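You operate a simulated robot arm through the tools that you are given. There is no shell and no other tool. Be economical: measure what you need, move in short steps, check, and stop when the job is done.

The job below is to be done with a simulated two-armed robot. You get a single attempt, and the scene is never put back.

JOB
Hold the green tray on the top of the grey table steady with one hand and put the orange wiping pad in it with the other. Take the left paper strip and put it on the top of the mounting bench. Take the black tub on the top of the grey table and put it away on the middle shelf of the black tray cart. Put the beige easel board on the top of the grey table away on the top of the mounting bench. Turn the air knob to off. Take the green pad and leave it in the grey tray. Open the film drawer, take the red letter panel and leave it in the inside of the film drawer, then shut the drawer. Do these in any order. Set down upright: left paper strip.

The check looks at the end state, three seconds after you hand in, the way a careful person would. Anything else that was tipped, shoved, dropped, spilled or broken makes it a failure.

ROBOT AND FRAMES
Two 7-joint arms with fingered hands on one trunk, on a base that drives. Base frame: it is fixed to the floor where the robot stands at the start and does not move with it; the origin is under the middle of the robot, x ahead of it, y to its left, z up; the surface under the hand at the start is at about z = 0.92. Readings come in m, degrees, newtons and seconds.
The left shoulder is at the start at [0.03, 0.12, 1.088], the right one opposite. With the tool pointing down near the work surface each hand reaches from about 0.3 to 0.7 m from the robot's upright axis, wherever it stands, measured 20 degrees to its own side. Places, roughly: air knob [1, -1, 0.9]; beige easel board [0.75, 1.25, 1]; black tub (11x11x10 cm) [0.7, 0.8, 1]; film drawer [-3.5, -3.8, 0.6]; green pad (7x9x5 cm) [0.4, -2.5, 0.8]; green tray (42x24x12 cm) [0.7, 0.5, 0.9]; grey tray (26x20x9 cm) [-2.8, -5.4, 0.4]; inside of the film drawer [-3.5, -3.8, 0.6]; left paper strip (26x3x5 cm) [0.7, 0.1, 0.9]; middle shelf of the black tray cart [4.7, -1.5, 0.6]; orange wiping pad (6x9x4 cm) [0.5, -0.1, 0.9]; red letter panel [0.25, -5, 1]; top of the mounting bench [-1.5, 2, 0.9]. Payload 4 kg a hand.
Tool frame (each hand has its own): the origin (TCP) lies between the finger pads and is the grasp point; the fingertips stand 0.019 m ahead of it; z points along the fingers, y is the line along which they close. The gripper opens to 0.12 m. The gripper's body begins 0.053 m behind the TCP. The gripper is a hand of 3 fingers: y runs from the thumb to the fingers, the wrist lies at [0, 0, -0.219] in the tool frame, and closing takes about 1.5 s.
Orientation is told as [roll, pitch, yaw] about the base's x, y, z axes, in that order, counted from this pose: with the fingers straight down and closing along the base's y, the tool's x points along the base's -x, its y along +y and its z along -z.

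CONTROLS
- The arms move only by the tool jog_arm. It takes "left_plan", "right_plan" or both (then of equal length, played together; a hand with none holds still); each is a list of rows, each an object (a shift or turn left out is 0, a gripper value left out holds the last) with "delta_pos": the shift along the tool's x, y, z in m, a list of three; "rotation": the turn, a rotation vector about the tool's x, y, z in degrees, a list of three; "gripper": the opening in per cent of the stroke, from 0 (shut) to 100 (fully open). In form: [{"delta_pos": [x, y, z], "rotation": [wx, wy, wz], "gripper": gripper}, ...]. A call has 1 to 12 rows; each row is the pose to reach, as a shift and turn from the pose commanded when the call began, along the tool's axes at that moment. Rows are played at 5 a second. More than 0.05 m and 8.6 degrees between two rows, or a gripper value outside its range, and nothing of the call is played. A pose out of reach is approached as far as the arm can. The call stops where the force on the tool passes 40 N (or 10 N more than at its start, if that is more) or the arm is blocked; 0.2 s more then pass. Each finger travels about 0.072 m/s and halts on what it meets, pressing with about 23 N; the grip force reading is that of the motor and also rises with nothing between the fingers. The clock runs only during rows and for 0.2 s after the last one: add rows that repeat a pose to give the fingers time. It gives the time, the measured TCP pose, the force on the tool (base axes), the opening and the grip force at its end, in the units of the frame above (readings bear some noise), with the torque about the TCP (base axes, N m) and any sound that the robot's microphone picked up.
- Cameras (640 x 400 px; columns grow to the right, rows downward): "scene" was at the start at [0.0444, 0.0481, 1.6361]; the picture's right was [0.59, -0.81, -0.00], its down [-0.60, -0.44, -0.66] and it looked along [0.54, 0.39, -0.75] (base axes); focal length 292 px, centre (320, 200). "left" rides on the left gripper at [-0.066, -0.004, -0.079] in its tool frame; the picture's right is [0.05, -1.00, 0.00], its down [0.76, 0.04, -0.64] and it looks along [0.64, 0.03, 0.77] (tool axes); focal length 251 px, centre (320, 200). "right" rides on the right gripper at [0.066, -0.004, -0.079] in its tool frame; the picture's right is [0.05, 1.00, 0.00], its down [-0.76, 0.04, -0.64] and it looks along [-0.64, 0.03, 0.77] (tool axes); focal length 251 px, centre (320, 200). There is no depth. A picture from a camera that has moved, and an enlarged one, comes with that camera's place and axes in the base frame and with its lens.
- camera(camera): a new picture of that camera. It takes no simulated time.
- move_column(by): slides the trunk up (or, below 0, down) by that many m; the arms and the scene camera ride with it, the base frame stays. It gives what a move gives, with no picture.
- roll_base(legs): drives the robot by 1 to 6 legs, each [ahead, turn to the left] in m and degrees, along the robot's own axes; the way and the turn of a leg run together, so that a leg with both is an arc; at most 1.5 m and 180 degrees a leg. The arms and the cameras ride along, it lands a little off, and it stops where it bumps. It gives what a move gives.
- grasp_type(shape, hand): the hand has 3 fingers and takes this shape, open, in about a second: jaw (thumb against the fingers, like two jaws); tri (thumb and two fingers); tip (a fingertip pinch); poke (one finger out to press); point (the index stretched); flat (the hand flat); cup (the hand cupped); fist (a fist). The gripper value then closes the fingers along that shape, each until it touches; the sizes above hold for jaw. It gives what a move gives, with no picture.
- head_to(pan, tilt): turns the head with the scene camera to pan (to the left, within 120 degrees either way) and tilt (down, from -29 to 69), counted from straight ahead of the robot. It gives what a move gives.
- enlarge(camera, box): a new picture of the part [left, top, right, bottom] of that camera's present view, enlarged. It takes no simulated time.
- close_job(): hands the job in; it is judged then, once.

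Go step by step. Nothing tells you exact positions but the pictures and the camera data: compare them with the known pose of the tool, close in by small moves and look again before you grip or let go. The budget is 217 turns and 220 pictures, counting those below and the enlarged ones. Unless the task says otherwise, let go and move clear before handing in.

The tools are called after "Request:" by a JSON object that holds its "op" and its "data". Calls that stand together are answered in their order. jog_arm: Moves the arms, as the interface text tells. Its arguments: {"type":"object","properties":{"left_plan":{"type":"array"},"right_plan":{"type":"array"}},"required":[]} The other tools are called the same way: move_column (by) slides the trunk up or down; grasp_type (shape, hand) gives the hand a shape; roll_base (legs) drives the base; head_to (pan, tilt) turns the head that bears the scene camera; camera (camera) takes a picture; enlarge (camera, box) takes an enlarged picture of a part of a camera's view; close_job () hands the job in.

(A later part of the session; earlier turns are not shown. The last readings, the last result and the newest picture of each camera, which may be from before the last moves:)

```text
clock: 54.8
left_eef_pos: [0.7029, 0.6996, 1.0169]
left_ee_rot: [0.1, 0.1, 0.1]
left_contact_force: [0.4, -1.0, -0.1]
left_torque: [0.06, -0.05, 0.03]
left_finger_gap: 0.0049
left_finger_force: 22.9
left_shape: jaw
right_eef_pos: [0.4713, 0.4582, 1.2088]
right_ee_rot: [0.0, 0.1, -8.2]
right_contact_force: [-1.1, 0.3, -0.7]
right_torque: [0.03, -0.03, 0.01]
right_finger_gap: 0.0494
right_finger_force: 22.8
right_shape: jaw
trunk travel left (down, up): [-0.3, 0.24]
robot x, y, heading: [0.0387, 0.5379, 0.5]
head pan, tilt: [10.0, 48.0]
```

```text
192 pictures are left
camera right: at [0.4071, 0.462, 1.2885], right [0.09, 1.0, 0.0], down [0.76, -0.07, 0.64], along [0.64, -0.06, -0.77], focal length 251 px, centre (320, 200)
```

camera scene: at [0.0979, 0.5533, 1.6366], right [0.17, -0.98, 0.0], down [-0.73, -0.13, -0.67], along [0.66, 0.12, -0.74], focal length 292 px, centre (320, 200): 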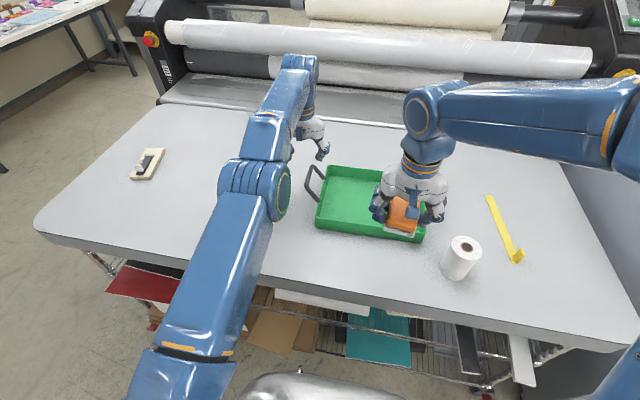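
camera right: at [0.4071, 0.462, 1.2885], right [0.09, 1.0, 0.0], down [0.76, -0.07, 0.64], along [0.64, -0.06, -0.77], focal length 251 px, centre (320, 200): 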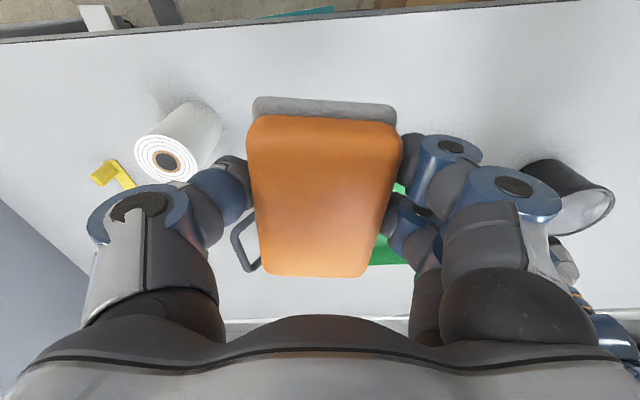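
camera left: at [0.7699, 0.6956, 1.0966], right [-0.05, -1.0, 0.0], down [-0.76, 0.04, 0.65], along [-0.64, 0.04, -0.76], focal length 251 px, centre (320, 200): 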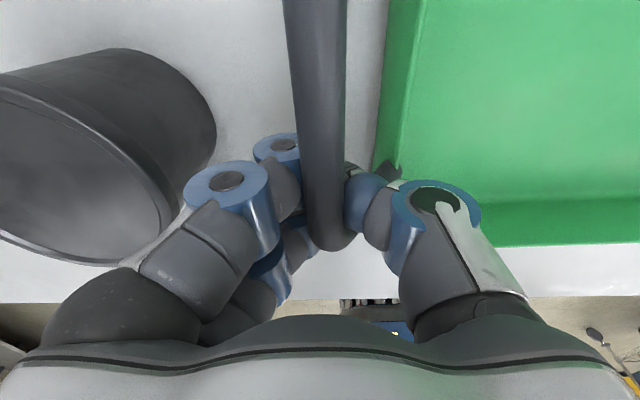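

The left hand holds the handle. Now the right hand moves the pad over the tray and lowers it.

Request:
{"op": "jog_arm", "data": {"right_plan": [{"delta_pos": [-0.043, 0.0086, 0], "rotation": [0, 0, -2]}, {"delta_pos": [-0.086, 0.0172, 0], "rotation": [0, 0, -4]}, {"delta_pos": [-0.129, 0.0259, 0], "rotation": [0, 0, -6]}, {"delta_pos": [-0.172, 0.0345, 0.01], "rotation": [0, 0, -8.2]}, {"delta_pos": [-0.2148, 0.0431, 0.03], "rotation": [0, 0, -8.2]}, {"delta_pos": [-0.2148, 0.0431, 0.075], "rotation": [0, 0, -8.2]}, {"delta_pos": [-0.2148, 0.0431, 0.12], "rotation": [0, 0, -8.2]}, {"delta_pos": [-0.2148, 0.0431, 0.165], "rotation": [0, 0, -8.2]}, {"delta_pos": [-0.2148, 0.0431, 0.2], "rotation": [0, 0, -8.2]}, {"delta_pos": [-0.2148, 0.0431, 0.2], "rotation": [0, 0, -8.2]}]}}

Request:
{"op": "camera", "data": {"camera": "right"}}

Request:
{"op": "camera", "data": {"camera": "scene"}}

```text
clock: 57.0
left_eef_pos: [0.7023, 0.6999, 1.0181]
left_ee_rot: [0.0, 0.1, 0.0]
left_contact_force: [0.3, 0.1, -1.6]
left_torque: [0.08, -0.02, 0.03]
left_finger_gap: 0.0044
left_finger_force: 23.0
left_shape: jaw
right_eef_pos: [0.69, 0.4682, 1.0087]
right_ee_rot: [0.0, -0.1, 0.0]
right_contact_force: [-0.2, -0.6, -1.6]
right_torque: [-0.03, -0.02, 0.0]
right_finger_gap: 0.0492
right_finger_force: 23.1
right_shape: jaw
right hand out of reach, approached as far as the arm can: row 5
trunk travel left (down, up): [-0.3, 0.24]
robot x, y, heading: [0.0451, 0.5352, -0.0]
head pan, tilt: [10.0, 48.0]
```

```text
191 pictures are left
camera right: at [0.626, 0.4638, 1.0883], right [-0.05, 1.0, 0.0], down [0.76, 0.04, 0.64], along [0.64, 0.03, -0.77], focal length 251 px, centre (320, 200)
```

right: 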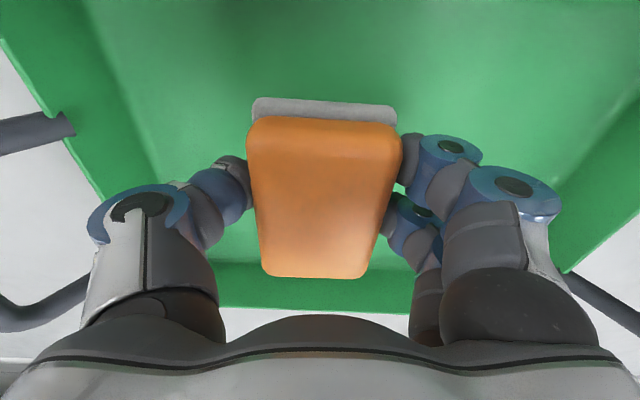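

```text
190 pictures are left
camera scene: at [0.0989, 0.5527, 1.6366], right [0.17, -0.98, 0.0], down [-0.73, -0.13, -0.67], along [0.66, 0.12, -0.74], focal length 292 px, centre (320, 200)
```

scene: 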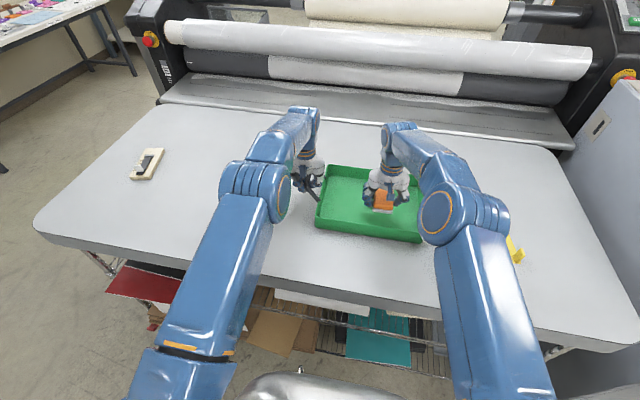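

Everything sits inside the tray walls. I'll lower to the tray floor, release and rise.

Request:
{"op": "jog_arm", "data": {"right_plan": [{"delta_pos": [0, 0, 0.02]}, {"delta_pos": [0, 0, 0.035]}, {"delta_pos": [0, 0, 0.045]}, {"delta_pos": [0, 0, 0.051]}, {"delta_pos": [0, 0, 0.051]}]}}

```text
clock: 58.2
left_eef_pos: [0.702, 0.6997, 1.0183]
left_ee_rot: [0.2, 0.2, 0.1]
left_contact_force: [-0.2, -0.7, -2.0]
left_torque: [0.04, -0.02, 0.03]
left_finger_gap: 0.0043
left_finger_force: 23.1
left_shape: jaw
right_eef_pos: [0.6907, 0.4687, 0.9578]
right_ee_rot: [0.0, 0.1, 0.1]
right_contact_force: [-0.7, 0.0, -0.2]
right_torque: [0.0, 0.02, -0.01]
right_finger_gap: 0.0494
right_finger_force: 22.8
right_shape: jaw
trunk travel left (down, up): [-0.3, 0.24]
robot x, y, heading: [0.0396, 0.5375, 0.1]
head pan, tilt: [10.0, 48.0]
```

Request:
{"op": "jog_arm", "data": {"right_plan": [{"delta_pos": [0, 0, 0.003]}, {"delta_pos": [0, 0, 0.005]}, {"delta_pos": [0, 0, 0.005], "gripper": 60}, {"delta_pos": [0, 0, 0.005], "gripper": 75}, {"delta_pos": [0, 0, 0.005], "gripper": 75}, {"delta_pos": [0, 0, 0.005], "gripper": 75}, {"delta_pos": [0, 0, -0.035], "gripper": 75}, {"delta_pos": [0, 0, -0.08], "gripper": 75}, {"delta_pos": [0, 0, -0.125], "gripper": 75}, {"delta_pos": [0, 0, -0.17], "gripper": 75}, {"delta_pos": [0, 0, -0.21], "gripper": 75}]}}

Request:
{"op": "camera", "data": {"camera": "right"}}

```text
clock: 60.6
left_eef_pos: [0.7025, 0.7006, 1.0182]
left_ee_rot: [0.1, 0.1, 0.2]
left_contact_force: [-0.3, 0.7, -2.3]
left_torque: [0.04, 0.03, 0.03]
left_finger_gap: 0.0045
left_finger_force: 22.8
left_shape: jaw
right_eef_pos: [0.6847, 0.4679, 1.1678]
right_ee_rot: [-0.1, 0.1, 0.1]
right_contact_force: [-0.3, 0.1, -1.6]
right_torque: [0.0, 0.0, 0.02]
right_finger_gap: 0.0897
right_finger_force: 0.0
right_shape: jaw
right hand out of reach, approached as far as the arm can: row 11
trunk travel left (down, up): [-0.3, 0.24]
robot x, y, heading: [0.0388, 0.5394, 0.3]
head pan, tilt: [10.0, 48.0]
```

```text
189 pictures are left
camera right: at [0.6202, 0.4642, 1.2481], right [-0.06, 1.0, 0.0], down [0.77, 0.04, 0.64], along [0.64, 0.03, -0.77], focal length 251 px, centre (320, 200)
```

right: 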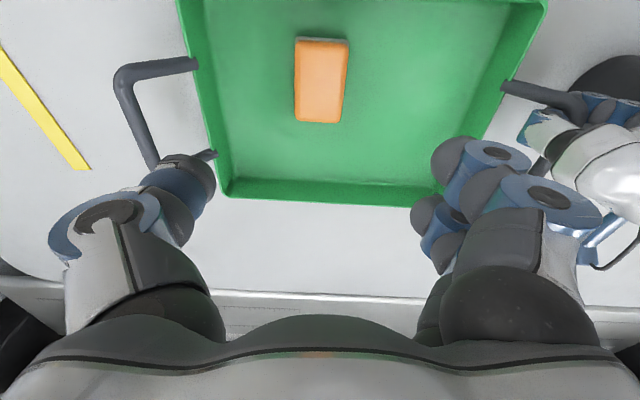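

The pad is in the tray. I'll release the handle, lift the left hand straight up, and then pull both hands in.

Request:
{"op": "jog_arm", "data": {"left_plan": [{"delta_pos": [0, 0, 0], "gripper": 40}, {"delta_pos": [0, 0, 0], "gripper": 40}, {"delta_pos": [0, 0, 0], "gripper": 40}, {"delta_pos": [0, 0, -0.03], "gripper": 40}, {"delta_pos": [0, 0, -0.07], "gripper": 40}, {"delta_pos": [0.02, 0, -0.11], "gripper": 40}, {"delta_pos": [0.06, 0, -0.135], "gripper": 40}, {"delta_pos": [0.1, 0, -0.16], "gripper": 60}, {"delta_pos": [0.14, 0, -0.185], "gripper": 60}, {"delta_pos": [0.18, 0, -0.2], "gripper": 60}, {"delta_pos": [0.22, 0, -0.2], "gripper": 100}], "right_plan": [{"delta_pos": [0, 0, 0]}, {"delta_pos": [0, 0, 0]}, {"delta_pos": [0, 0, 0]}, {"delta_pos": [0.03, 0, 0]}, {"delta_pos": [0.06, 0, 0]}, {"delta_pos": [0.09, 0, 0]}, {"delta_pos": [0.12, 0, 0]}, {"delta_pos": [0.15, 0, 0], "gripper": 100}, {"delta_pos": [0.18, 0, 0]}, {"delta_pos": [0.2, 0, 0]}, {"delta_pos": [0.2, 0, 0]}]}}

Request:
{"op": "roll_base", "data": {"legs": [[-0.12, 15], [-0.12, 15], [-0.28, 0], [0, -15], [0, -15], [0.47, 0]]}}

Request:
{"op": "head_to", "data": {"pan": -10, "tilt": 48}}

Request:
{"op": "camera", "data": {"camera": "scene"}}

```text
clock: 63.0
left_eef_pos: [0.4823, 0.6998, 1.2187]
left_ee_rot: [0.0, 0.0, 0.0]
left_contact_force: [-0.2, 0.1, 0.4]
left_torque: [-0.01, 0.0, 0.02]
left_finger_gap: 0.1199
left_finger_force: 0.0
left_shape: jaw
right_eef_pos: [0.4832, 0.4685, 1.1683]
right_ee_rot: [-0.1, 0.0, 0.0]
right_contact_force: [-0.7, -0.4, 0.2]
right_torque: [-0.02, -0.04, 0.05]
right_finger_gap: 0.1198
right_finger_force: 0.0
right_shape: jaw
trunk travel left (down, up): [-0.3, 0.24]
robot x, y, heading: [0.0416, 0.5376, 0.2]
head pan, tilt: [10.0, 48.0]
```

```text
clock: 70.9
left_eef_pos: [0.4839, 0.4961, 1.2192]
left_ee_rot: [0.1, 0.2, 0.2]
left_contact_force: [-0.6, -0.4, 0.9]
left_torque: [-0.01, 0.01, -0.01]
left_finger_gap: 0.12
left_finger_force: 0.1
left_shape: jaw
right_eef_pos: [0.4846, 0.2652, 1.1663]
right_ee_rot: [0.0, 0.1, 0.0]
right_contact_force: [0.1, 0.2, -0.8]
right_torque: [0.0, 0.03, -0.05]
right_finger_gap: 0.1197
right_finger_force: 0.0
right_shape: jaw
trunk travel left (down, up): [-0.3, 0.24]
robot x, y, heading: [0.0377, 0.3553, 0.0]
head pan, tilt: [10.0, 48.0]
```

```text
clock: 71.8
left_eef_pos: [0.4823, 0.4979, 1.2176]
left_ee_rot: [0.2, 0.0, 0.2]
left_contact_force: [-0.9, 0.4, 0.4]
left_torque: [-0.01, 0.03, -0.01]
left_finger_gap: 0.1202
left_finger_force: 0.0
left_shape: jaw
right_eef_pos: [0.4838, 0.2678, 1.1678]
right_ee_rot: [-0.1, -0.1, 0.0]
right_contact_force: [0.1, 0.5, -0.2]
right_torque: [0.0, -0.03, 0.01]
right_finger_gap: 0.12
right_finger_force: 0.0
right_shape: jaw
trunk travel left (down, up): [-0.3, 0.24]
robot x, y, heading: [0.0439, 0.3569, -0.2]
head pan, tilt: [-10.0, 48.0]
```

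```text
188 pictures are left
camera scene: at [0.0975, 0.3433, 1.6366], right [-0.17, -0.98, 0.0], down [-0.73, 0.13, -0.67], along [0.66, -0.12, -0.74], focal length 292 px, centre (320, 200)
```

scene: 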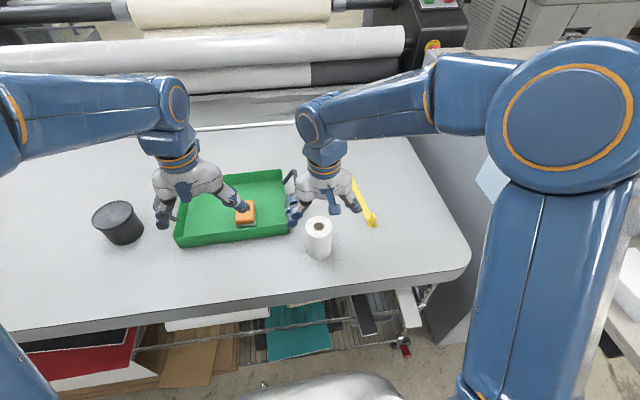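

The drive landed well. I'll bring the right hand over the strip for a close look.

Request:
{"op": "jog_arm", "data": {"right_plan": [{"delta_pos": [-0.025, -0.034, 0.01]}, {"delta_pos": [-0.05, -0.068, 0.02]}, {"delta_pos": [-0.075, -0.102, 0.03]}, {"delta_pos": [-0.1, -0.136, 0.04]}, {"delta_pos": [-0.13, -0.165, 0.06]}, {"delta_pos": [-0.13, -0.165, 0.06]}]}}

Request:
{"op": "camera", "data": {"camera": "right"}}

Request:
{"op": "enlarge", "data": {"camera": "scene", "box": [300, 150, 420, 250]}}

```text
clock: 73.2
left_eef_pos: [0.4808, 0.4981, 1.2193]
left_ee_rot: [0.1, 0.0, 0.2]
left_contact_force: [-0.6, 0.3, 0.4]
left_torque: [0.01, -0.01, -0.01]
left_finger_gap: 0.1203
left_finger_force: 0.1
left_shape: jaw
right_eef_pos: [0.6137, 0.1011, 1.109]
right_ee_rot: [0.0, 0.0, 0.0]
right_contact_force: [0.6, -0.1, 0.2]
right_torque: [-0.02, -0.01, -0.01]
right_finger_gap: 0.1199
right_finger_force: 0.1
right_shape: jaw
trunk travel left (down, up): [-0.3, 0.24]
robot x, y, heading: [0.0393, 0.3539, 0.1]
head pan, tilt: [-10.0, 48.0]
```

```text
187 pictures are left
camera right: at [0.5486, 0.0971, 1.1877], right [-0.05, 1.0, 0.0], down [0.76, 0.04, 0.64], along [0.64, 0.03, -0.77], focal length 251 px, centre (320, 200)
```

right: 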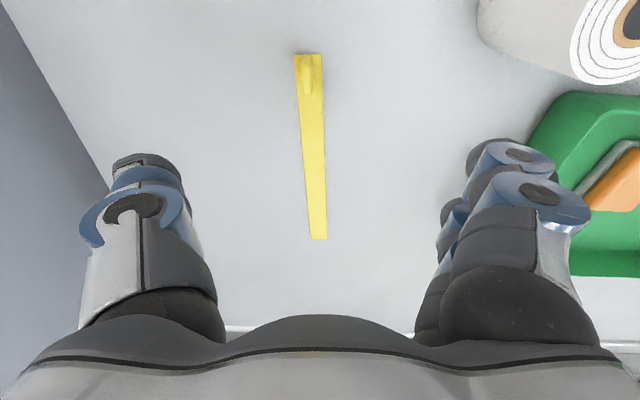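

```text
4.00 times, centred on (360, 200) of scene
camera zoom: at [0.0966, 0.3433, 1.6366], right [-0.17, -0.98, 0.0], down [-0.73, 0.13, -0.67], along [0.66, -0.12, -0.74], focal length 1167 px, centre (160, 200)
```

zoom: 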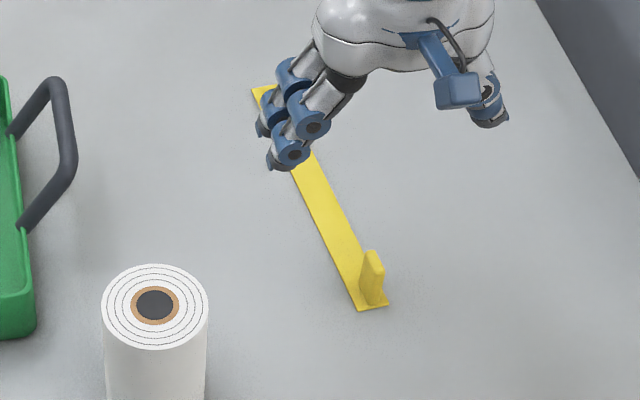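

The strip has a small upright tab near its close end, about [0.609,0.088], which makes a good handle. I'll descend toward it.

Request:
{"op": "jog_arm", "data": {"right_plan": [{"delta_pos": [0.005, -0.013, 0.04], "gripper": 60}, {"delta_pos": [0.005, -0.013, 0.08], "rotation": [0, 0, -5], "gripper": 50}, {"delta_pos": [0.005, -0.013, 0.11], "rotation": [0, 0, -5], "gripper": 50}, {"delta_pos": [0.005, -0.013, 0.11], "rotation": [0, 0, -5], "gripper": 50}]}}

Request:
{"op": "camera", "data": {"camera": "right"}}

Request:
{"op": "enlarge", "data": {"camera": "scene", "box": [300, 150, 420, 250]}}

```text
clock: 74.2
left_eef_pos: [0.4818, 0.4969, 1.2182]
left_ee_rot: [0.1, 0.0, 0.2]
left_contact_force: [-0.1, -0.2, -0.5]
left_torque: [0.0, 0.01, -0.02]
left_finger_gap: 0.1198
left_finger_force: 0.1
left_shape: jaw
right_eef_pos: [0.6089, 0.0882, 0.9969]
right_ee_rot: [-0.1, 0.0, 5.0]
right_contact_force: [-0.5, 1.2, 0.1]
right_torque: [0.01, 0.01, 0.03]
right_finger_gap: 0.0607
right_finger_force: 0.1
right_shape: jaw
trunk travel left (down, up): [-0.3, 0.24]
robot x, y, heading: [0.0408, 0.3548, -0.0]
head pan, tilt: [-10.0, 48.0]
```

```text
185 pictures are left
camera right: at [0.545, 0.0778, 1.0773], right [-0.14, 0.99, 0.0], down [0.76, 0.11, 0.64], along [0.64, 0.09, -0.77], focal length 251 px, centre (320, 200)
```

right: 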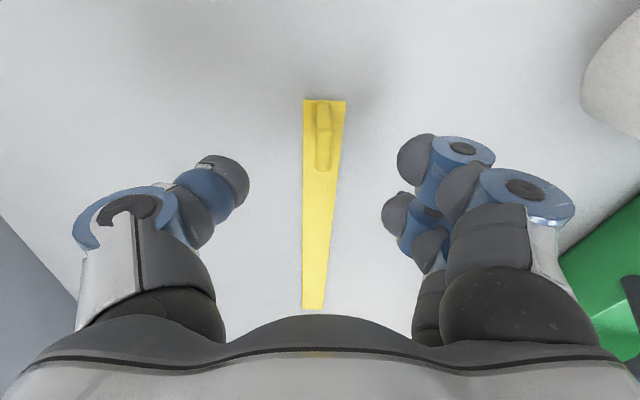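

```text
4.00 times, centred on (360, 200) of scene
camera zoom: at [0.0974, 0.343, 1.6366], right [-0.17, -0.98, 0.0], down [-0.73, 0.13, -0.67], along [0.66, -0.12, -0.74], focal length 1167 px, centre (160, 200)
```

zoom: 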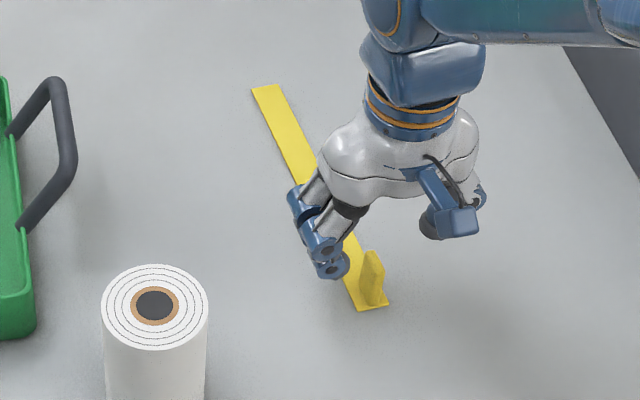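

Centered over the tab. I'll go down and close on it.

Request:
{"op": "jog_arm", "data": {"right_plan": [{"delta_pos": [0, 0, 0.02]}, {"delta_pos": [0, 0, 0.035]}, {"delta_pos": [0, 0, 0.047]}, {"delta_pos": [0, 0, 0.047], "gripper": 0}, {"delta_pos": [0, 0, 0.047], "gripper": 0}, {"delta_pos": [0, 0, 0.047], "gripper": 0}, {"delta_pos": [0, 0, 0.047], "gripper": 0}, {"delta_pos": [0, 0, 0.047], "gripper": 0}]}}

Request:
{"op": "camera", "data": {"camera": "right"}}

```text
clock: 76.0
left_eef_pos: [0.4828, 0.4968, 1.2182]
left_ee_rot: [0.1, 0.0, 0.2]
left_contact_force: [-0.6, 0.0, -0.2]
left_torque: [0.01, 0.0, 0.0]
left_finger_gap: 0.1203
left_finger_force: 0.1
left_shape: jaw
right_eef_pos: [0.6092, 0.0871, 0.9506]
right_ee_rot: [-0.1, 0.1, 5.0]
right_contact_force: [0.1, -0.2, -0.1]
right_torque: [0.01, -0.02, -0.01]
right_finger_gap: 0.0
right_finger_force: 22.5
right_shape: jaw
trunk travel left (down, up): [-0.3, 0.24]
robot x, y, heading: [0.0403, 0.3518, 0.1]
head pan, tilt: [-10.0, 48.0]
```

```text
183 pictures are left
camera right: at [0.5449, 0.0772, 1.03], right [-0.14, 0.99, 0.0], down [0.76, 0.11, 0.64], along [0.64, 0.09, -0.77], focal length 251 px, centre (320, 200)
```

right: 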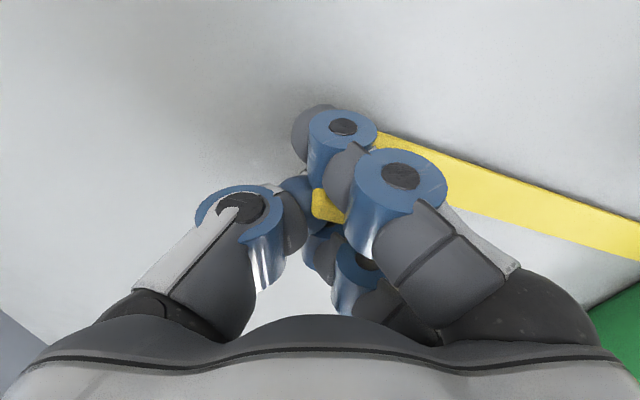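

The strip swung around as I gripped it. I'll look before doing anything.

Request:
{"op": "enlarge", "data": {"camera": "scene", "box": [220, 130, 440, 280]}}

```text
2.67 times, centred on (330, 205) of scene
camera zoom: at [0.098, 0.3426, 1.6366], right [-0.17, -0.98, 0.0], down [-0.73, 0.13, -0.67], along [0.66, -0.12, -0.74], focal length 778 px, centre (293, 187)
```

zoom: 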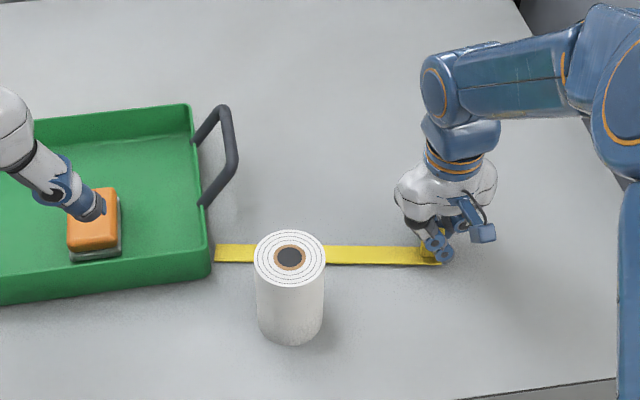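

The strip still lies flat, now pointing +y, and nothing else has moved. I'll try a small lift to test the grip.

Request:
{"op": "jog_arm", "data": {"right_plan": [{"delta_pos": [0, 0, -0.01]}, {"delta_pos": [0, 0, -0.02]}, {"delta_pos": [0, 0, -0.03]}, {"delta_pos": [0, 0, -0.04]}, {"delta_pos": [0, 0, -0.04]}]}}

Request:
{"op": "enlarge", "data": {"camera": "scene", "box": [220, 130, 440, 280]}}

Request:
{"op": "camera", "data": {"camera": "right"}}

```text
clock: 77.2
left_eef_pos: [0.4839, 0.4974, 1.2183]
left_ee_rot: [0.0, 0.0, 0.2]
left_contact_force: [0.2, -0.6, -0.4]
left_torque: [0.0, 0.0, 0.01]
left_finger_gap: 0.1197
left_finger_force: 0.2
left_shape: jaw
right_eef_pos: [0.6092, 0.0871, 0.9894]
right_ee_rot: [0.0, 0.2, 5.2]
right_contact_force: [-0.1, 0.2, -0.6]
right_torque: [-0.04, 0.0, 0.0]
right_finger_gap: 0.0
right_finger_force: 23.3
right_shape: jaw
trunk travel left (down, up): [-0.3, 0.24]
robot x, y, heading: [0.0375, 0.3539, -0.1]
head pan, tilt: [-10.0, 48.0]
```

```text
2.67 times, centred on (330, 205) of scene
camera zoom: at [0.0982, 0.3426, 1.6365], right [-0.17, -0.98, 0.0], down [-0.73, 0.13, -0.67], along [0.66, -0.12, -0.74], focal length 778 px, centre (293, 187)
```

zoom: 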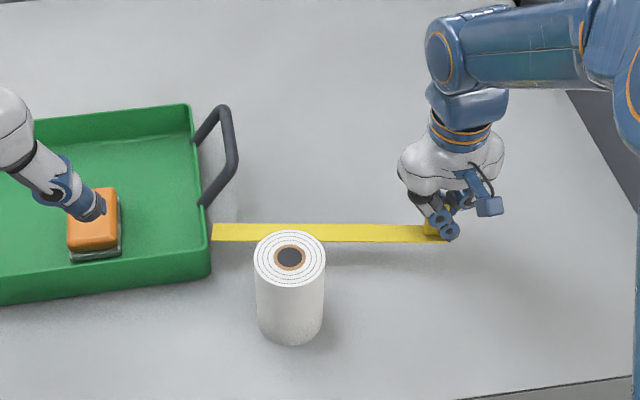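

```text
180 pictures are left
camera right: at [0.5455, 0.0777, 1.0698], right [-0.14, 0.99, 0.0], down [0.76, 0.11, 0.64], along [0.64, 0.09, -0.77], focal length 251 px, centre (320, 200)
```

right: 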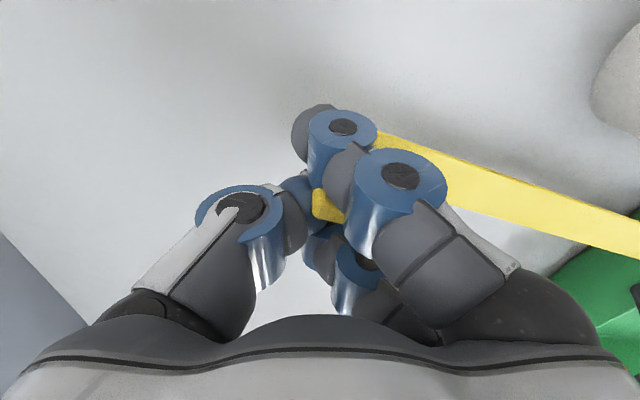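

The grip holds and the strip lifts level. I'll raise it and look at the easel board.

Request:
{"op": "jog_arm", "data": {"right_plan": [{"delta_pos": [0, 0, -0.05]}, {"delta_pos": [0, 0, -0.1]}, {"delta_pos": [0, 0, -0.15]}, {"delta_pos": [0, 0, -0.2]}, {"delta_pos": [0.05, 0, -0.22]}, {"delta_pos": [0.09, 0, -0.23]}, {"delta_pos": [0.09, 0, -0.23]}]}}

Request:
{"op": "head_to", "data": {"pan": 52, "tilt": 35}}

Request:
{"op": "camera", "data": {"camera": "scene"}}

```text
refused: row 5 steps farther than a row can; nothing moved
```

```text
clock: 78.5
left_eef_pos: [0.483, 0.4973, 1.2192]
left_ee_rot: [0.1, 0.1, 0.2]
left_contact_force: [-0.2, 0.3, 0.1]
left_torque: [0.0, 0.01, 0.01]
left_finger_gap: 0.1202
left_finger_force: 0.1
left_shape: jaw
right_eef_pos: [0.6104, 0.0863, 0.9894]
right_ee_rot: [0.0, -0.1, 5.1]
right_contact_force: [-0.1, -0.1, 0.0]
right_torque: [-0.01, -0.01, 0.0]
right_finger_gap: 0.0002
right_finger_force: 23.3
right_shape: jaw
trunk travel left (down, up): [-0.3, 0.24]
robot x, y, heading: [0.0357, 0.3535, -0.2]
head pan, tilt: [52.0, 35.0]
```

```text
179 pictures are left
camera scene: at [0.0747, 0.4256, 1.6556], right [0.79, -0.62, 0.0], down [-0.35, -0.45, -0.82], along [0.5, 0.65, -0.57], focal length 292 px, centre (320, 200)
```

scene: 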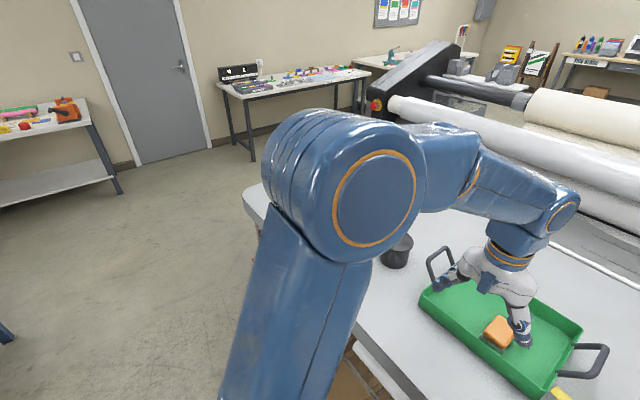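

Request:
{"op": "jog_arm", "data": {"right_plan": [{"delta_pos": [0, 0, -0.05]}, {"delta_pos": [0, 0, -0.1]}, {"delta_pos": [0, 0, -0.15]}, {"delta_pos": [0, 0, -0.2]}, {"delta_pos": [0.04, 0, -0.22]}, {"delta_pos": [0.08, 0, -0.23]}, {"delta_pos": [0.12, 0, -0.23]}, {"delta_pos": [0.16, 0, -0.23]}, {"delta_pos": [0.16, 0, -0.23]}]}}

Request:
{"op": "roll_base", "data": {"legs": [[-0.3, 0], [0, 15], [0, 15], [0, 15], [0, 15], [0, 15]]}}

Request:
{"op": "camera", "data": {"camera": "scene"}}

```text
clock: 80.5
left_eef_pos: [0.4827, 0.4967, 1.2184]
left_ee_rot: [0.1, 0.1, 0.2]
left_contact_force: [0.7, 0.1, 0.3]
left_torque: [0.04, 0.07, -0.01]
left_finger_gap: 0.1198
left_finger_force: 0.0
left_shape: jaw
right_eef_pos: [0.4517, 0.0733, 1.2215]
right_ee_rot: [0.0, 0.0, 5.0]
right_contact_force: [0.9, -0.4, 0.1]
right_torque: [0.01, 0.02, -0.01]
right_finger_gap: 0.0
right_finger_force: 23.2
right_shape: jaw
trunk travel left (down, up): [-0.3, 0.24]
robot x, y, heading: [0.0366, 0.356, 0.0]
head pan, tilt: [52.0, 35.0]
```

```text
clock: 85.4
left_eef_pos: [-0.0455, 0.7708, 1.2178]
left_ee_rot: [0.0, 0.2, 44.9]
left_contact_force: [-0.7, 1.3, 0.2]
left_torque: [0.01, -0.04, -0.01]
left_finger_gap: 0.1201
left_finger_force: 0.1
left_shape: jaw
right_eef_pos: [0.2292, 0.4478, 1.2215]
right_ee_rot: [-0.3, 0.1, 50.0]
right_contact_force: [-0.3, 0.5, -0.5]
right_torque: [-0.03, -0.03, -0.03]
right_finger_gap: 0.0001
right_finger_force: 23.0
right_shape: jaw
trunk travel left (down, up): [-0.3, 0.24]
robot x, y, heading: [-0.2277, 0.3209, 46.4]
head pan, tilt: [52.0, 35.0]
stopped in leg 4: the robot was blocked; the commanded pose is now the measured one
```

```text
178 pictures are left
camera scene: at [-0.2522, 0.3965, 1.6555], right [0.99, 0.15, 0.0], down [0.08, -0.57, -0.82], along [-0.12, 0.81, -0.57], focal length 292 px, centre (320, 200)
```

scene: 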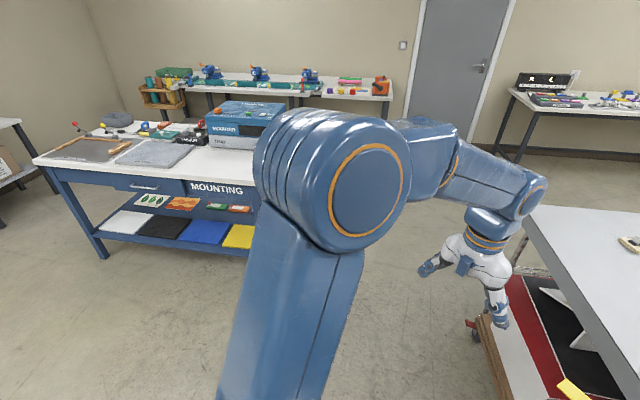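

Turns add up to a limit of roughly 45° per call, so I'll split them across calls. First I finish turning to +y and drive along the table.

Request:
{"op": "roll_base", "data": {"legs": [[0, 15], [0, 15], [0, 13.6]]}}

Request:
{"op": "roll_base", "data": {"legs": [[1.18, 0]]}}

Request:
{"op": "roll_base", "data": {"legs": [[0.15, -14], [0.15, -14], [0.15, -14]]}}

Request:
{"op": "roll_base", "data": {"legs": [[0.15, -14], [0.15, -14], [0.15, -14]]}}

Request:
{"op": "head_to", "data": {"pan": -40, "tilt": 40}}

Request:
{"op": "camera", "data": {"camera": "scene"}}

```text
clock: 88.5
left_eef_pos: [-0.4073, 0.7728, 1.2182]
left_ee_rot: [0.0, 0.1, 89.0]
left_contact_force: [-1.0, -0.3, -0.4]
left_torque: [0.01, 0.02, 0.03]
left_finger_gap: 0.12
left_finger_force: 0.0
left_shape: jaw
right_eef_pos: [0.0149, 0.7334, 1.2208]
right_ee_rot: [-0.1, -0.1, 94.1]
right_contact_force: [-0.3, -0.2, 0.1]
right_torque: [-0.02, -0.01, 0.02]
right_finger_gap: 0.0
right_finger_force: 22.5
right_shape: jaw
trunk travel left (down, up): [-0.3, 0.24]
robot x, y, heading: [-0.1695, 0.3255, 91.4]
head pan, tilt: [52.0, 35.0]
stopped in leg 3: the robot was blocked; the commanded pose is now the measured one
```

```text
clock: 94.5
left_eef_pos: [-0.4506, 1.9486, 1.2193]
left_ee_rot: [0.0, 0.0, 89.7]
left_contact_force: [-0.3, -0.1, -0.1]
left_torque: [-0.02, 0.01, -0.03]
left_finger_gap: 0.1198
left_finger_force: 0.1
left_shape: jaw
right_eef_pos: [-0.0275, 1.9151, 1.2206]
right_ee_rot: [0.0, 0.0, 94.7]
right_contact_force: [0.2, -0.3, 0.9]
right_torque: [0.0, 0.0, -0.02]
right_finger_gap: 0.0
right_finger_force: 22.7
right_shape: jaw
trunk travel left (down, up): [-0.3, 0.24]
robot x, y, heading: [-0.2097, 1.5058, 92.1]
head pan, tilt: [52.0, 35.0]
```

```text
clock: 97.8
left_eef_pos: [0.0509, 2.4099, 1.219]
left_ee_rot: [0.1, 0.2, 47.9]
left_contact_force: [0.8, -0.1, 0.6]
left_torque: [0.04, 0.05, 0.01]
left_finger_gap: 0.1198
left_finger_force: 0.1
left_shape: jaw
right_eef_pos: [0.3438, 2.102, 1.2208]
right_ee_rot: [0.0, 0.1, 52.9]
right_contact_force: [0.6, -0.1, -0.8]
right_torque: [-0.05, 0.01, 0.01]
right_finger_gap: 0.0001
right_finger_force: 22.7
right_shape: jaw
trunk travel left (down, up): [-0.3, 0.24]
robot x, y, heading: [-0.081, 1.927, 50.4]
head pan, tilt: [52.0, 35.0]
```

```text
clock: 101.1
left_eef_pos: [0.7315, 2.4105, 1.2199]
left_ee_rot: [0.1, 0.0, 5.5]
left_contact_force: [0.6, -0.3, 0.2]
left_torque: [0.0, 0.04, 0.05]
left_finger_gap: 0.1202
left_finger_force: 0.1
left_shape: jaw
right_eef_pos: [0.7405, 1.9872, 1.2196]
right_ee_rot: [0.1, 0.0, 10.4]
right_contact_force: [0.6, -0.4, -0.1]
right_torque: [0.03, 0.05, -0.05]
right_finger_gap: 0.0003
right_finger_force: 23.2
right_shape: jaw
trunk travel left (down, up): [-0.3, 0.24]
robot x, y, heading: [0.3079, 2.1643, 8.1]
head pan, tilt: [52.0, 35.0]
```

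```text
clock: 102.8
left_eef_pos: [0.7305, 2.4127, 1.2185]
left_ee_rot: [0.0, 0.1, 5.4]
left_contact_force: [0.1, -0.3, 0.5]
left_torque: [-0.01, -0.01, -0.03]
left_finger_gap: 0.1199
left_finger_force: 0.0
left_shape: jaw
right_eef_pos: [0.7384, 1.9898, 1.2211]
right_ee_rot: [-0.1, 0.0, 10.4]
right_contact_force: [0.0, 0.5, 0.1]
right_torque: [0.0, -0.01, -0.02]
right_finger_gap: 0.0001
right_finger_force: 23.0
right_shape: jaw
trunk travel left (down, up): [-0.3, 0.24]
robot x, y, heading: [0.3048, 2.1643, 8.1]
head pan, tilt: [-40.0, 40.0]
```

```text
177 pictures are left
camera scene: at [0.3596, 2.1174, 1.648], right [-0.53, -0.85, 0.0], down [-0.55, 0.34, -0.77], along [0.65, -0.4, -0.64], focal length 292 px, centre (320, 200)
```

scene: 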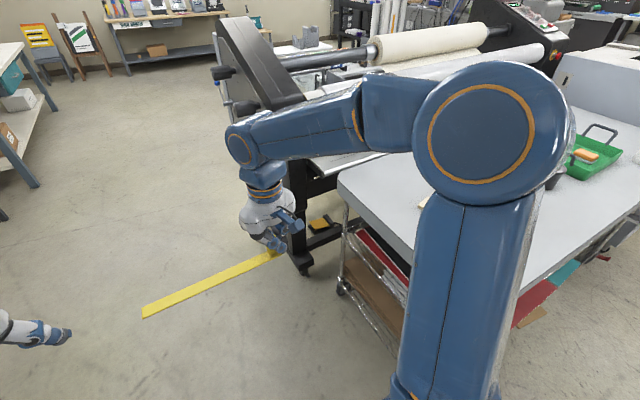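

Clear floor here. I'll go forward, turn to face the table's left end, and close in.

Request:
{"op": "roll_base", "data": {"legs": [[0.27, 0], [0, -14], [0, -14], [0, -14]]}}

Request:
{"op": "roll_base", "data": {"legs": [[0, -14], [0, -14], [0, -14]]}}

Request:
{"op": "roll_base", "data": {"legs": [[0, -14]]}}

Request:
{"op": "roll_base", "data": {"legs": [[0.27, 0]]}}

Request:
{"op": "head_to", "data": {"pan": 5, "tilt": 48}}

Request:
{"op": "camera", "data": {"camera": "scene"}}

```text
clock: 107.5
left_eef_pos: [1.0546, 2.1041, 1.2189]
left_ee_rot: [0.2, 0.0, -36.3]
left_contact_force: [0.5, 0.4, 0.4]
left_torque: [0.02, 0.0, 0.0]
left_finger_gap: 0.1199
left_finger_force: 0.2
left_shape: jaw
right_eef_pos: [0.7796, 1.7806, 1.2206]
right_ee_rot: [0.0, 0.0, -31.3]
right_contact_force: [-0.5, -0.4, 0.3]
right_torque: [0.03, -0.01, 0.0]
right_finger_gap: 0.0
right_finger_force: 23.7
right_shape: jaw
trunk travel left (down, up): [-0.3, 0.24]
robot x, y, heading: [0.6026, 2.2443, -34.9]
head pan, tilt: [-40.0, 40.0]
stopped in leg 4: the robot was blocked; the commanded pose is now the measured one
```

```text
clock: 110.7
left_eef_pos: [0.8466, 1.8279, 1.2181]
left_ee_rot: [0.1, 0.1, -78.3]
left_contact_force: [-0.2, 0.1, 0.0]
left_torque: [0.01, -0.02, 0.02]
left_finger_gap: 0.1201
left_finger_force: 0.1
left_shape: jaw
right_eef_pos: [0.4272, 1.7741, 1.2198]
right_ee_rot: [0.2, 0.0, -73.2]
right_contact_force: [-0.3, -0.1, -0.6]
right_torque: [0.0, -0.04, -0.01]
right_finger_gap: 0.0
right_finger_force: 22.8
right_shape: jaw
trunk travel left (down, up): [-0.3, 0.24]
robot x, y, heading: [0.6489, 2.2484, -78.1]
head pan, tilt: [-40.0, 40.0]
stopped in leg 3: the robot was blocked; the commanded pose is now the measured one
```

```text
clock: 112.0
left_eef_pos: [0.7417, 1.7936, 1.2187]
left_ee_rot: [0.1, 0.0, -92.0]
left_contact_force: [0.2, 0.3, 0.6]
left_torque: [-0.01, 0.0, -0.02]
left_finger_gap: 0.1201
left_finger_force: 0.1
left_shape: jaw
right_eef_pos: [0.3231, 1.8416, 1.2207]
right_ee_rot: [-0.1, -0.1, -86.8]
right_contact_force: [0.2, 0.2, -0.3]
right_torque: [0.01, 0.03, 0.04]
right_finger_gap: 0.0001
right_finger_force: 22.9
right_shape: jaw
trunk travel left (down, up): [-0.3, 0.24]
robot x, y, heading: [0.6641, 2.252, -92.2]
head pan, tilt: [-40.0, 40.0]
```

```text
clock: 113.9
left_eef_pos: [0.73, 1.5216, 1.2187]
left_ee_rot: [-0.1, 0.2, -92.2]
left_contact_force: [0.4, -1.4, -0.3]
left_torque: [0.03, 0.02, -0.01]
left_finger_gap: 0.12
left_finger_force: 0.0
left_shape: jaw
right_eef_pos: [0.3103, 1.5689, 1.2197]
right_ee_rot: [0.0, -0.1, -87.1]
right_contact_force: [-0.9, -0.3, -0.7]
right_torque: [0.01, 0.02, -0.01]
right_finger_gap: 0.0
right_finger_force: 22.8
right_shape: jaw
trunk travel left (down, up): [-0.3, 0.24]
robot x, y, heading: [0.6554, 1.978, -92.1]
head pan, tilt: [-40.0, 40.0]
```

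```text
clock: 115.0
left_eef_pos: [0.7314, 1.5221, 1.2185]
left_ee_rot: [0.0, 0.1, -92.2]
left_contact_force: [-0.3, -0.5, -0.1]
left_torque: [-0.02, 0.0, -0.03]
left_finger_gap: 0.12
left_finger_force: 0.2
left_shape: jaw
right_eef_pos: [0.3102, 1.57, 1.2206]
right_ee_rot: [0.0, 0.0, -87.1]
right_contact_force: [-0.1, -0.2, 0.1]
right_torque: [-0.04, 0.0, 0.04]
right_finger_gap: 0.0
right_finger_force: 23.3
right_shape: jaw
trunk travel left (down, up): [-0.3, 0.24]
robot x, y, heading: [0.655, 1.977, -92.6]
head pan, tilt: [5.0, 48.0]
```

```text
176 pictures are left
camera scene: at [0.6583, 1.9183, 1.6366], right [-1.0, -0.04, 0.0], down [-0.03, 0.74, -0.67], along [0.03, -0.67, -0.74], focal length 292 px, centre (320, 200)
```

scene: 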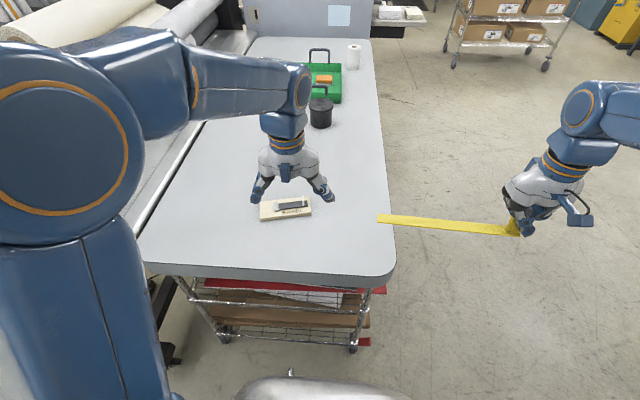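

I'm placed at the table's left end with the board right in front. I'll enlarge it.

Request:
{"op": "enlarge", "data": {"camera": "scene", "box": [240, 170, 340, 240]}}

Request:
{"op": "camera", "data": {"camera": "left"}}

```text
5.71 times, centred on (290, 205) of scene
camera zoom: at [0.6583, 1.9183, 1.6366], right [-1.0, -0.04, 0.0], down [-0.03, 0.74, -0.67], along [0.03, -0.67, -0.74], focal length 1668 px, centre (491, 171)
```

zoom: 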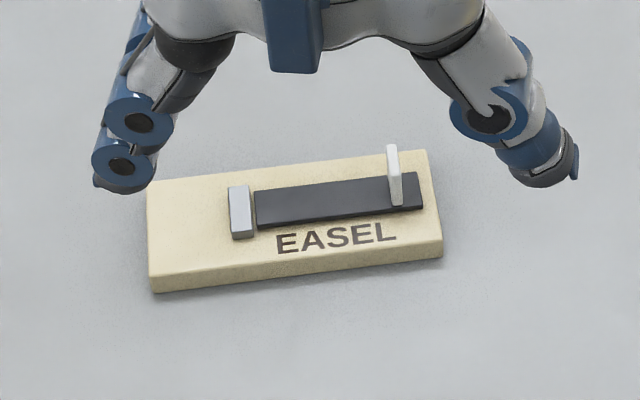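

```text
174 pictures are left
camera left: at [0.7254, 1.456, 1.2978], right [-1.0, 0.09, 0.0], down [0.07, 0.76, 0.64], along [0.06, 0.64, -0.76], focal length 251 px, centre (320, 200)
```

left: 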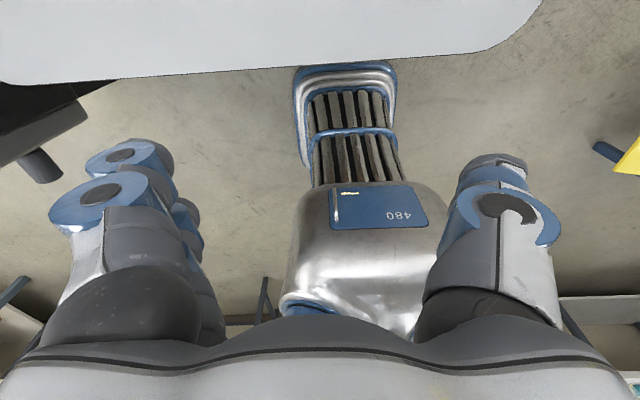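

The easel board is a block roughly 16×6.5 cm centred at [0.794,1.321], turned about 11°. I'll move above it and turn the left hand to close across its width.

Request:
{"op": "jog_arm", "data": {"left_plan": [{"delta_pos": [-0.0198, 0.0071, 0], "rotation": [0, 0, 7.7]}, {"delta_pos": [-0.0397, 0.0141, 0], "rotation": [0, 0, 15.4]}, {"delta_pos": [-0.0595, 0.0212, 0], "rotation": [0, 0, 23.1]}, {"delta_pos": [-0.0794, 0.0283, 0], "rotation": [0, 0, 30.8]}, {"delta_pos": [-0.0992, 0.0354, 0], "rotation": [0, 0, 38.5]}, {"delta_pos": [-0.119, 0.0424, 0], "rotation": [0, 0, 46.2]}, {"delta_pos": [-0.1389, 0.0495, 0.0], "rotation": [0, 0, 53.9]}, {"delta_pos": [-0.1587, 0.0566, 0.04], "rotation": [0, 0, 61.6]}, {"delta_pos": [-0.1786, 0.0636, 0.08], "rotation": [0, 0, 69.3]}, {"delta_pos": [-0.1984, 0.0707, 0.12], "rotation": [0, 0, 77]}, {"delta_pos": [-0.1984, 0.0707, 0.12], "rotation": [0, 0, 77]}]}}

Request:
{"op": "camera", "data": {"camera": "left"}}

Request:
{"op": "camera", "data": {"camera": "scene"}}

```text
clock: 117.4
left_eef_pos: [0.7943, 1.322, 1.1]
left_ee_rot: [0.0, 0.0, -169.2]
left_contact_force: [-0.2, 0.0, -0.2]
left_torque: [0.02, 0.02, 0.0]
left_finger_gap: 0.1199
left_finger_force: 0.1
left_shape: jaw
right_eef_pos: [0.3096, 1.5708, 1.2211]
right_ee_rot: [-0.1, 0.0, -87.1]
right_contact_force: [-0.1, -0.2, -0.3]
right_torque: [0.0, 0.0, 0.02]
right_finger_gap: 0.0
right_finger_force: 23.2
right_shape: jaw
trunk travel left (down, up): [-0.3, 0.24]
robot x, y, heading: [0.6536, 1.9748, -92.5]
head pan, tilt: [5.0, 48.0]
```

```text
173 pictures are left
camera left: at [0.7283, 1.313, 1.1788], right [-0.13, 0.99, 0.0], down [0.76, 0.1, 0.64], along [0.64, 0.09, -0.77], focal length 251 px, centre (320, 200)
```

left: 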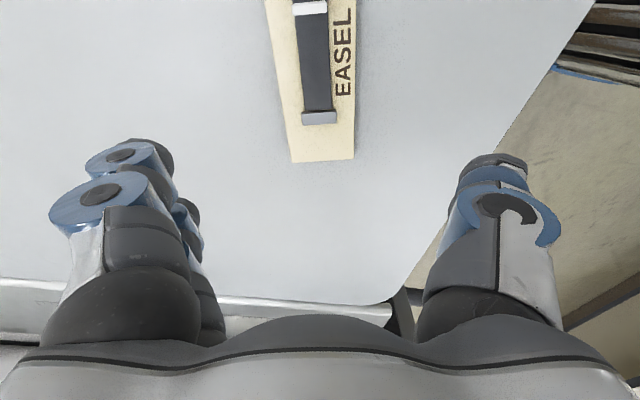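

```text
172 pictures are left
camera scene: at [0.6582, 1.9197, 1.6366], right [-1.0, -0.05, 0.0], down [-0.03, 0.74, -0.67], along [0.03, -0.67, -0.74], focal length 292 px, centre (320, 200)
```

scene: 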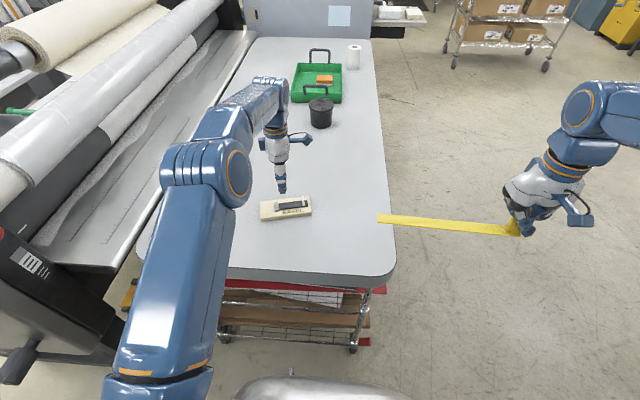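

Aligned. I'll descend and grip the board.

Request:
{"op": "jog_arm", "data": {"left_plan": [{"delta_pos": [0, 0, 0.045]}, {"delta_pos": [0, 0, 0.09]}, {"delta_pos": [0, 0, 0.125]}, {"delta_pos": [0, 0, 0.148]}, {"delta_pos": [0, 0, 0.156]}, {"delta_pos": [0, 0, 0.156], "gripper": 35}, {"delta_pos": [0, 0, 0.156], "gripper": 35}, {"delta_pos": [0, 0, 0.156], "gripper": 35}, {"delta_pos": [0, 0, 0.156], "gripper": 35}, {"delta_pos": [0, 0, 0.156], "gripper": 35}]}}

Request:
{"op": "camera", "data": {"camera": "left"}}

```text
clock: 119.6
left_eef_pos: [0.7937, 1.3221, 0.9427]
left_ee_rot: [-0.1, 0.0, -169.2]
left_contact_force: [0.2, 0.0, 0.4]
left_torque: [-0.02, 0.02, -0.01]
left_finger_gap: 0.0638
left_finger_force: 23.4
left_shape: jaw
right_eef_pos: [0.3099, 1.5699, 1.22]
right_ee_rot: [0.0, 0.0, -87.1]
right_contact_force: [0.0, -0.7, 0.0]
right_torque: [0.01, 0.02, 0.0]
right_finger_gap: 0.0
right_finger_force: 23.0
right_shape: jaw
trunk travel left (down, up): [-0.3, 0.24]
robot x, y, heading: [0.6539, 1.9764, -92.5]
head pan, tilt: [5.0, 48.0]
```

```text
171 pictures are left
camera left: at [0.7289, 1.3126, 1.0221], right [-0.13, 0.99, 0.0], down [0.76, 0.1, 0.64], along [0.64, 0.09, -0.77], focal length 251 px, centre (320, 200)
```

left: 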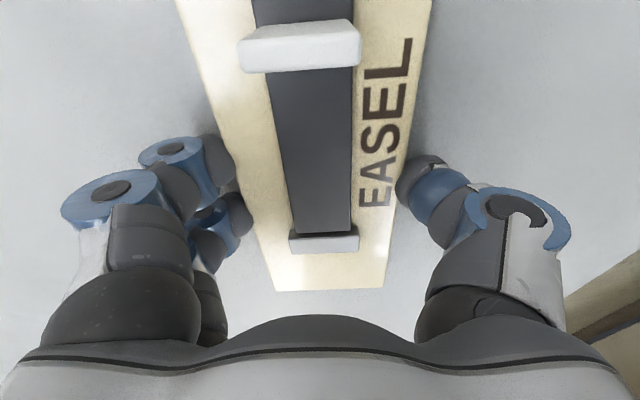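

The board is gripped. I'll lift it, tuck it in, back off, and turn toward the mounting bench.

Request:
{"op": "jog_arm", "data": {"left_plan": [{"delta_pos": [0, 0, -0.04]}, {"delta_pos": [0, 0, -0.08]}, {"delta_pos": [0, 0, -0.125]}, {"delta_pos": [0, 0, -0.17]}, {"delta_pos": [0, 0, -0.21]}, {"delta_pos": [0, 0.04, -0.235]}, {"delta_pos": [0, 0.08, -0.25]}, {"delta_pos": [0, 0.12, -0.25]}, {"delta_pos": [0, 0.16, -0.25]}, {"delta_pos": [0, 0.16, -0.25]}]}}

Request:
{"op": "camera", "data": {"camera": "scene"}}

```text
clock: 121.8
left_eef_pos: [0.7957, 1.3102, 1.1627]
left_ee_rot: [-0.1, 0.1, -169.2]
left_contact_force: [-0.2, -0.6, -0.7]
left_torque: [-0.01, 0.0, 0.01]
left_finger_gap: 0.0635
left_finger_force: 22.6
left_shape: jaw
left hand out of reach, approached as far as the arm can: row 6, 7, 8, 9, 10
right_eef_pos: [0.3103, 1.5698, 1.2199]
right_ee_rot: [0.0, -0.1, -87.2]
right_contact_force: [-0.3, 0.5, -0.5]
right_torque: [0.01, 0.03, -0.02]
right_finger_gap: 0.0001
right_finger_force: 22.8
right_shape: jaw
trunk travel left (down, up): [-0.3, 0.24]
robot x, y, heading: [0.6595, 1.9795, -92.5]
head pan, tilt: [5.0, 48.0]
```

```text
170 pictures are left
camera scene: at [0.6584, 1.918, 1.6365], right [-1.0, -0.05, 0.0], down [-0.03, 0.74, -0.67], along [0.03, -0.67, -0.74], focal length 292 px, centre (320, 200)
```

scene: 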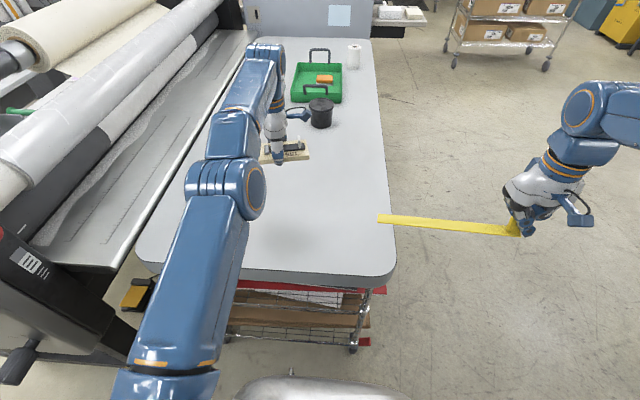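

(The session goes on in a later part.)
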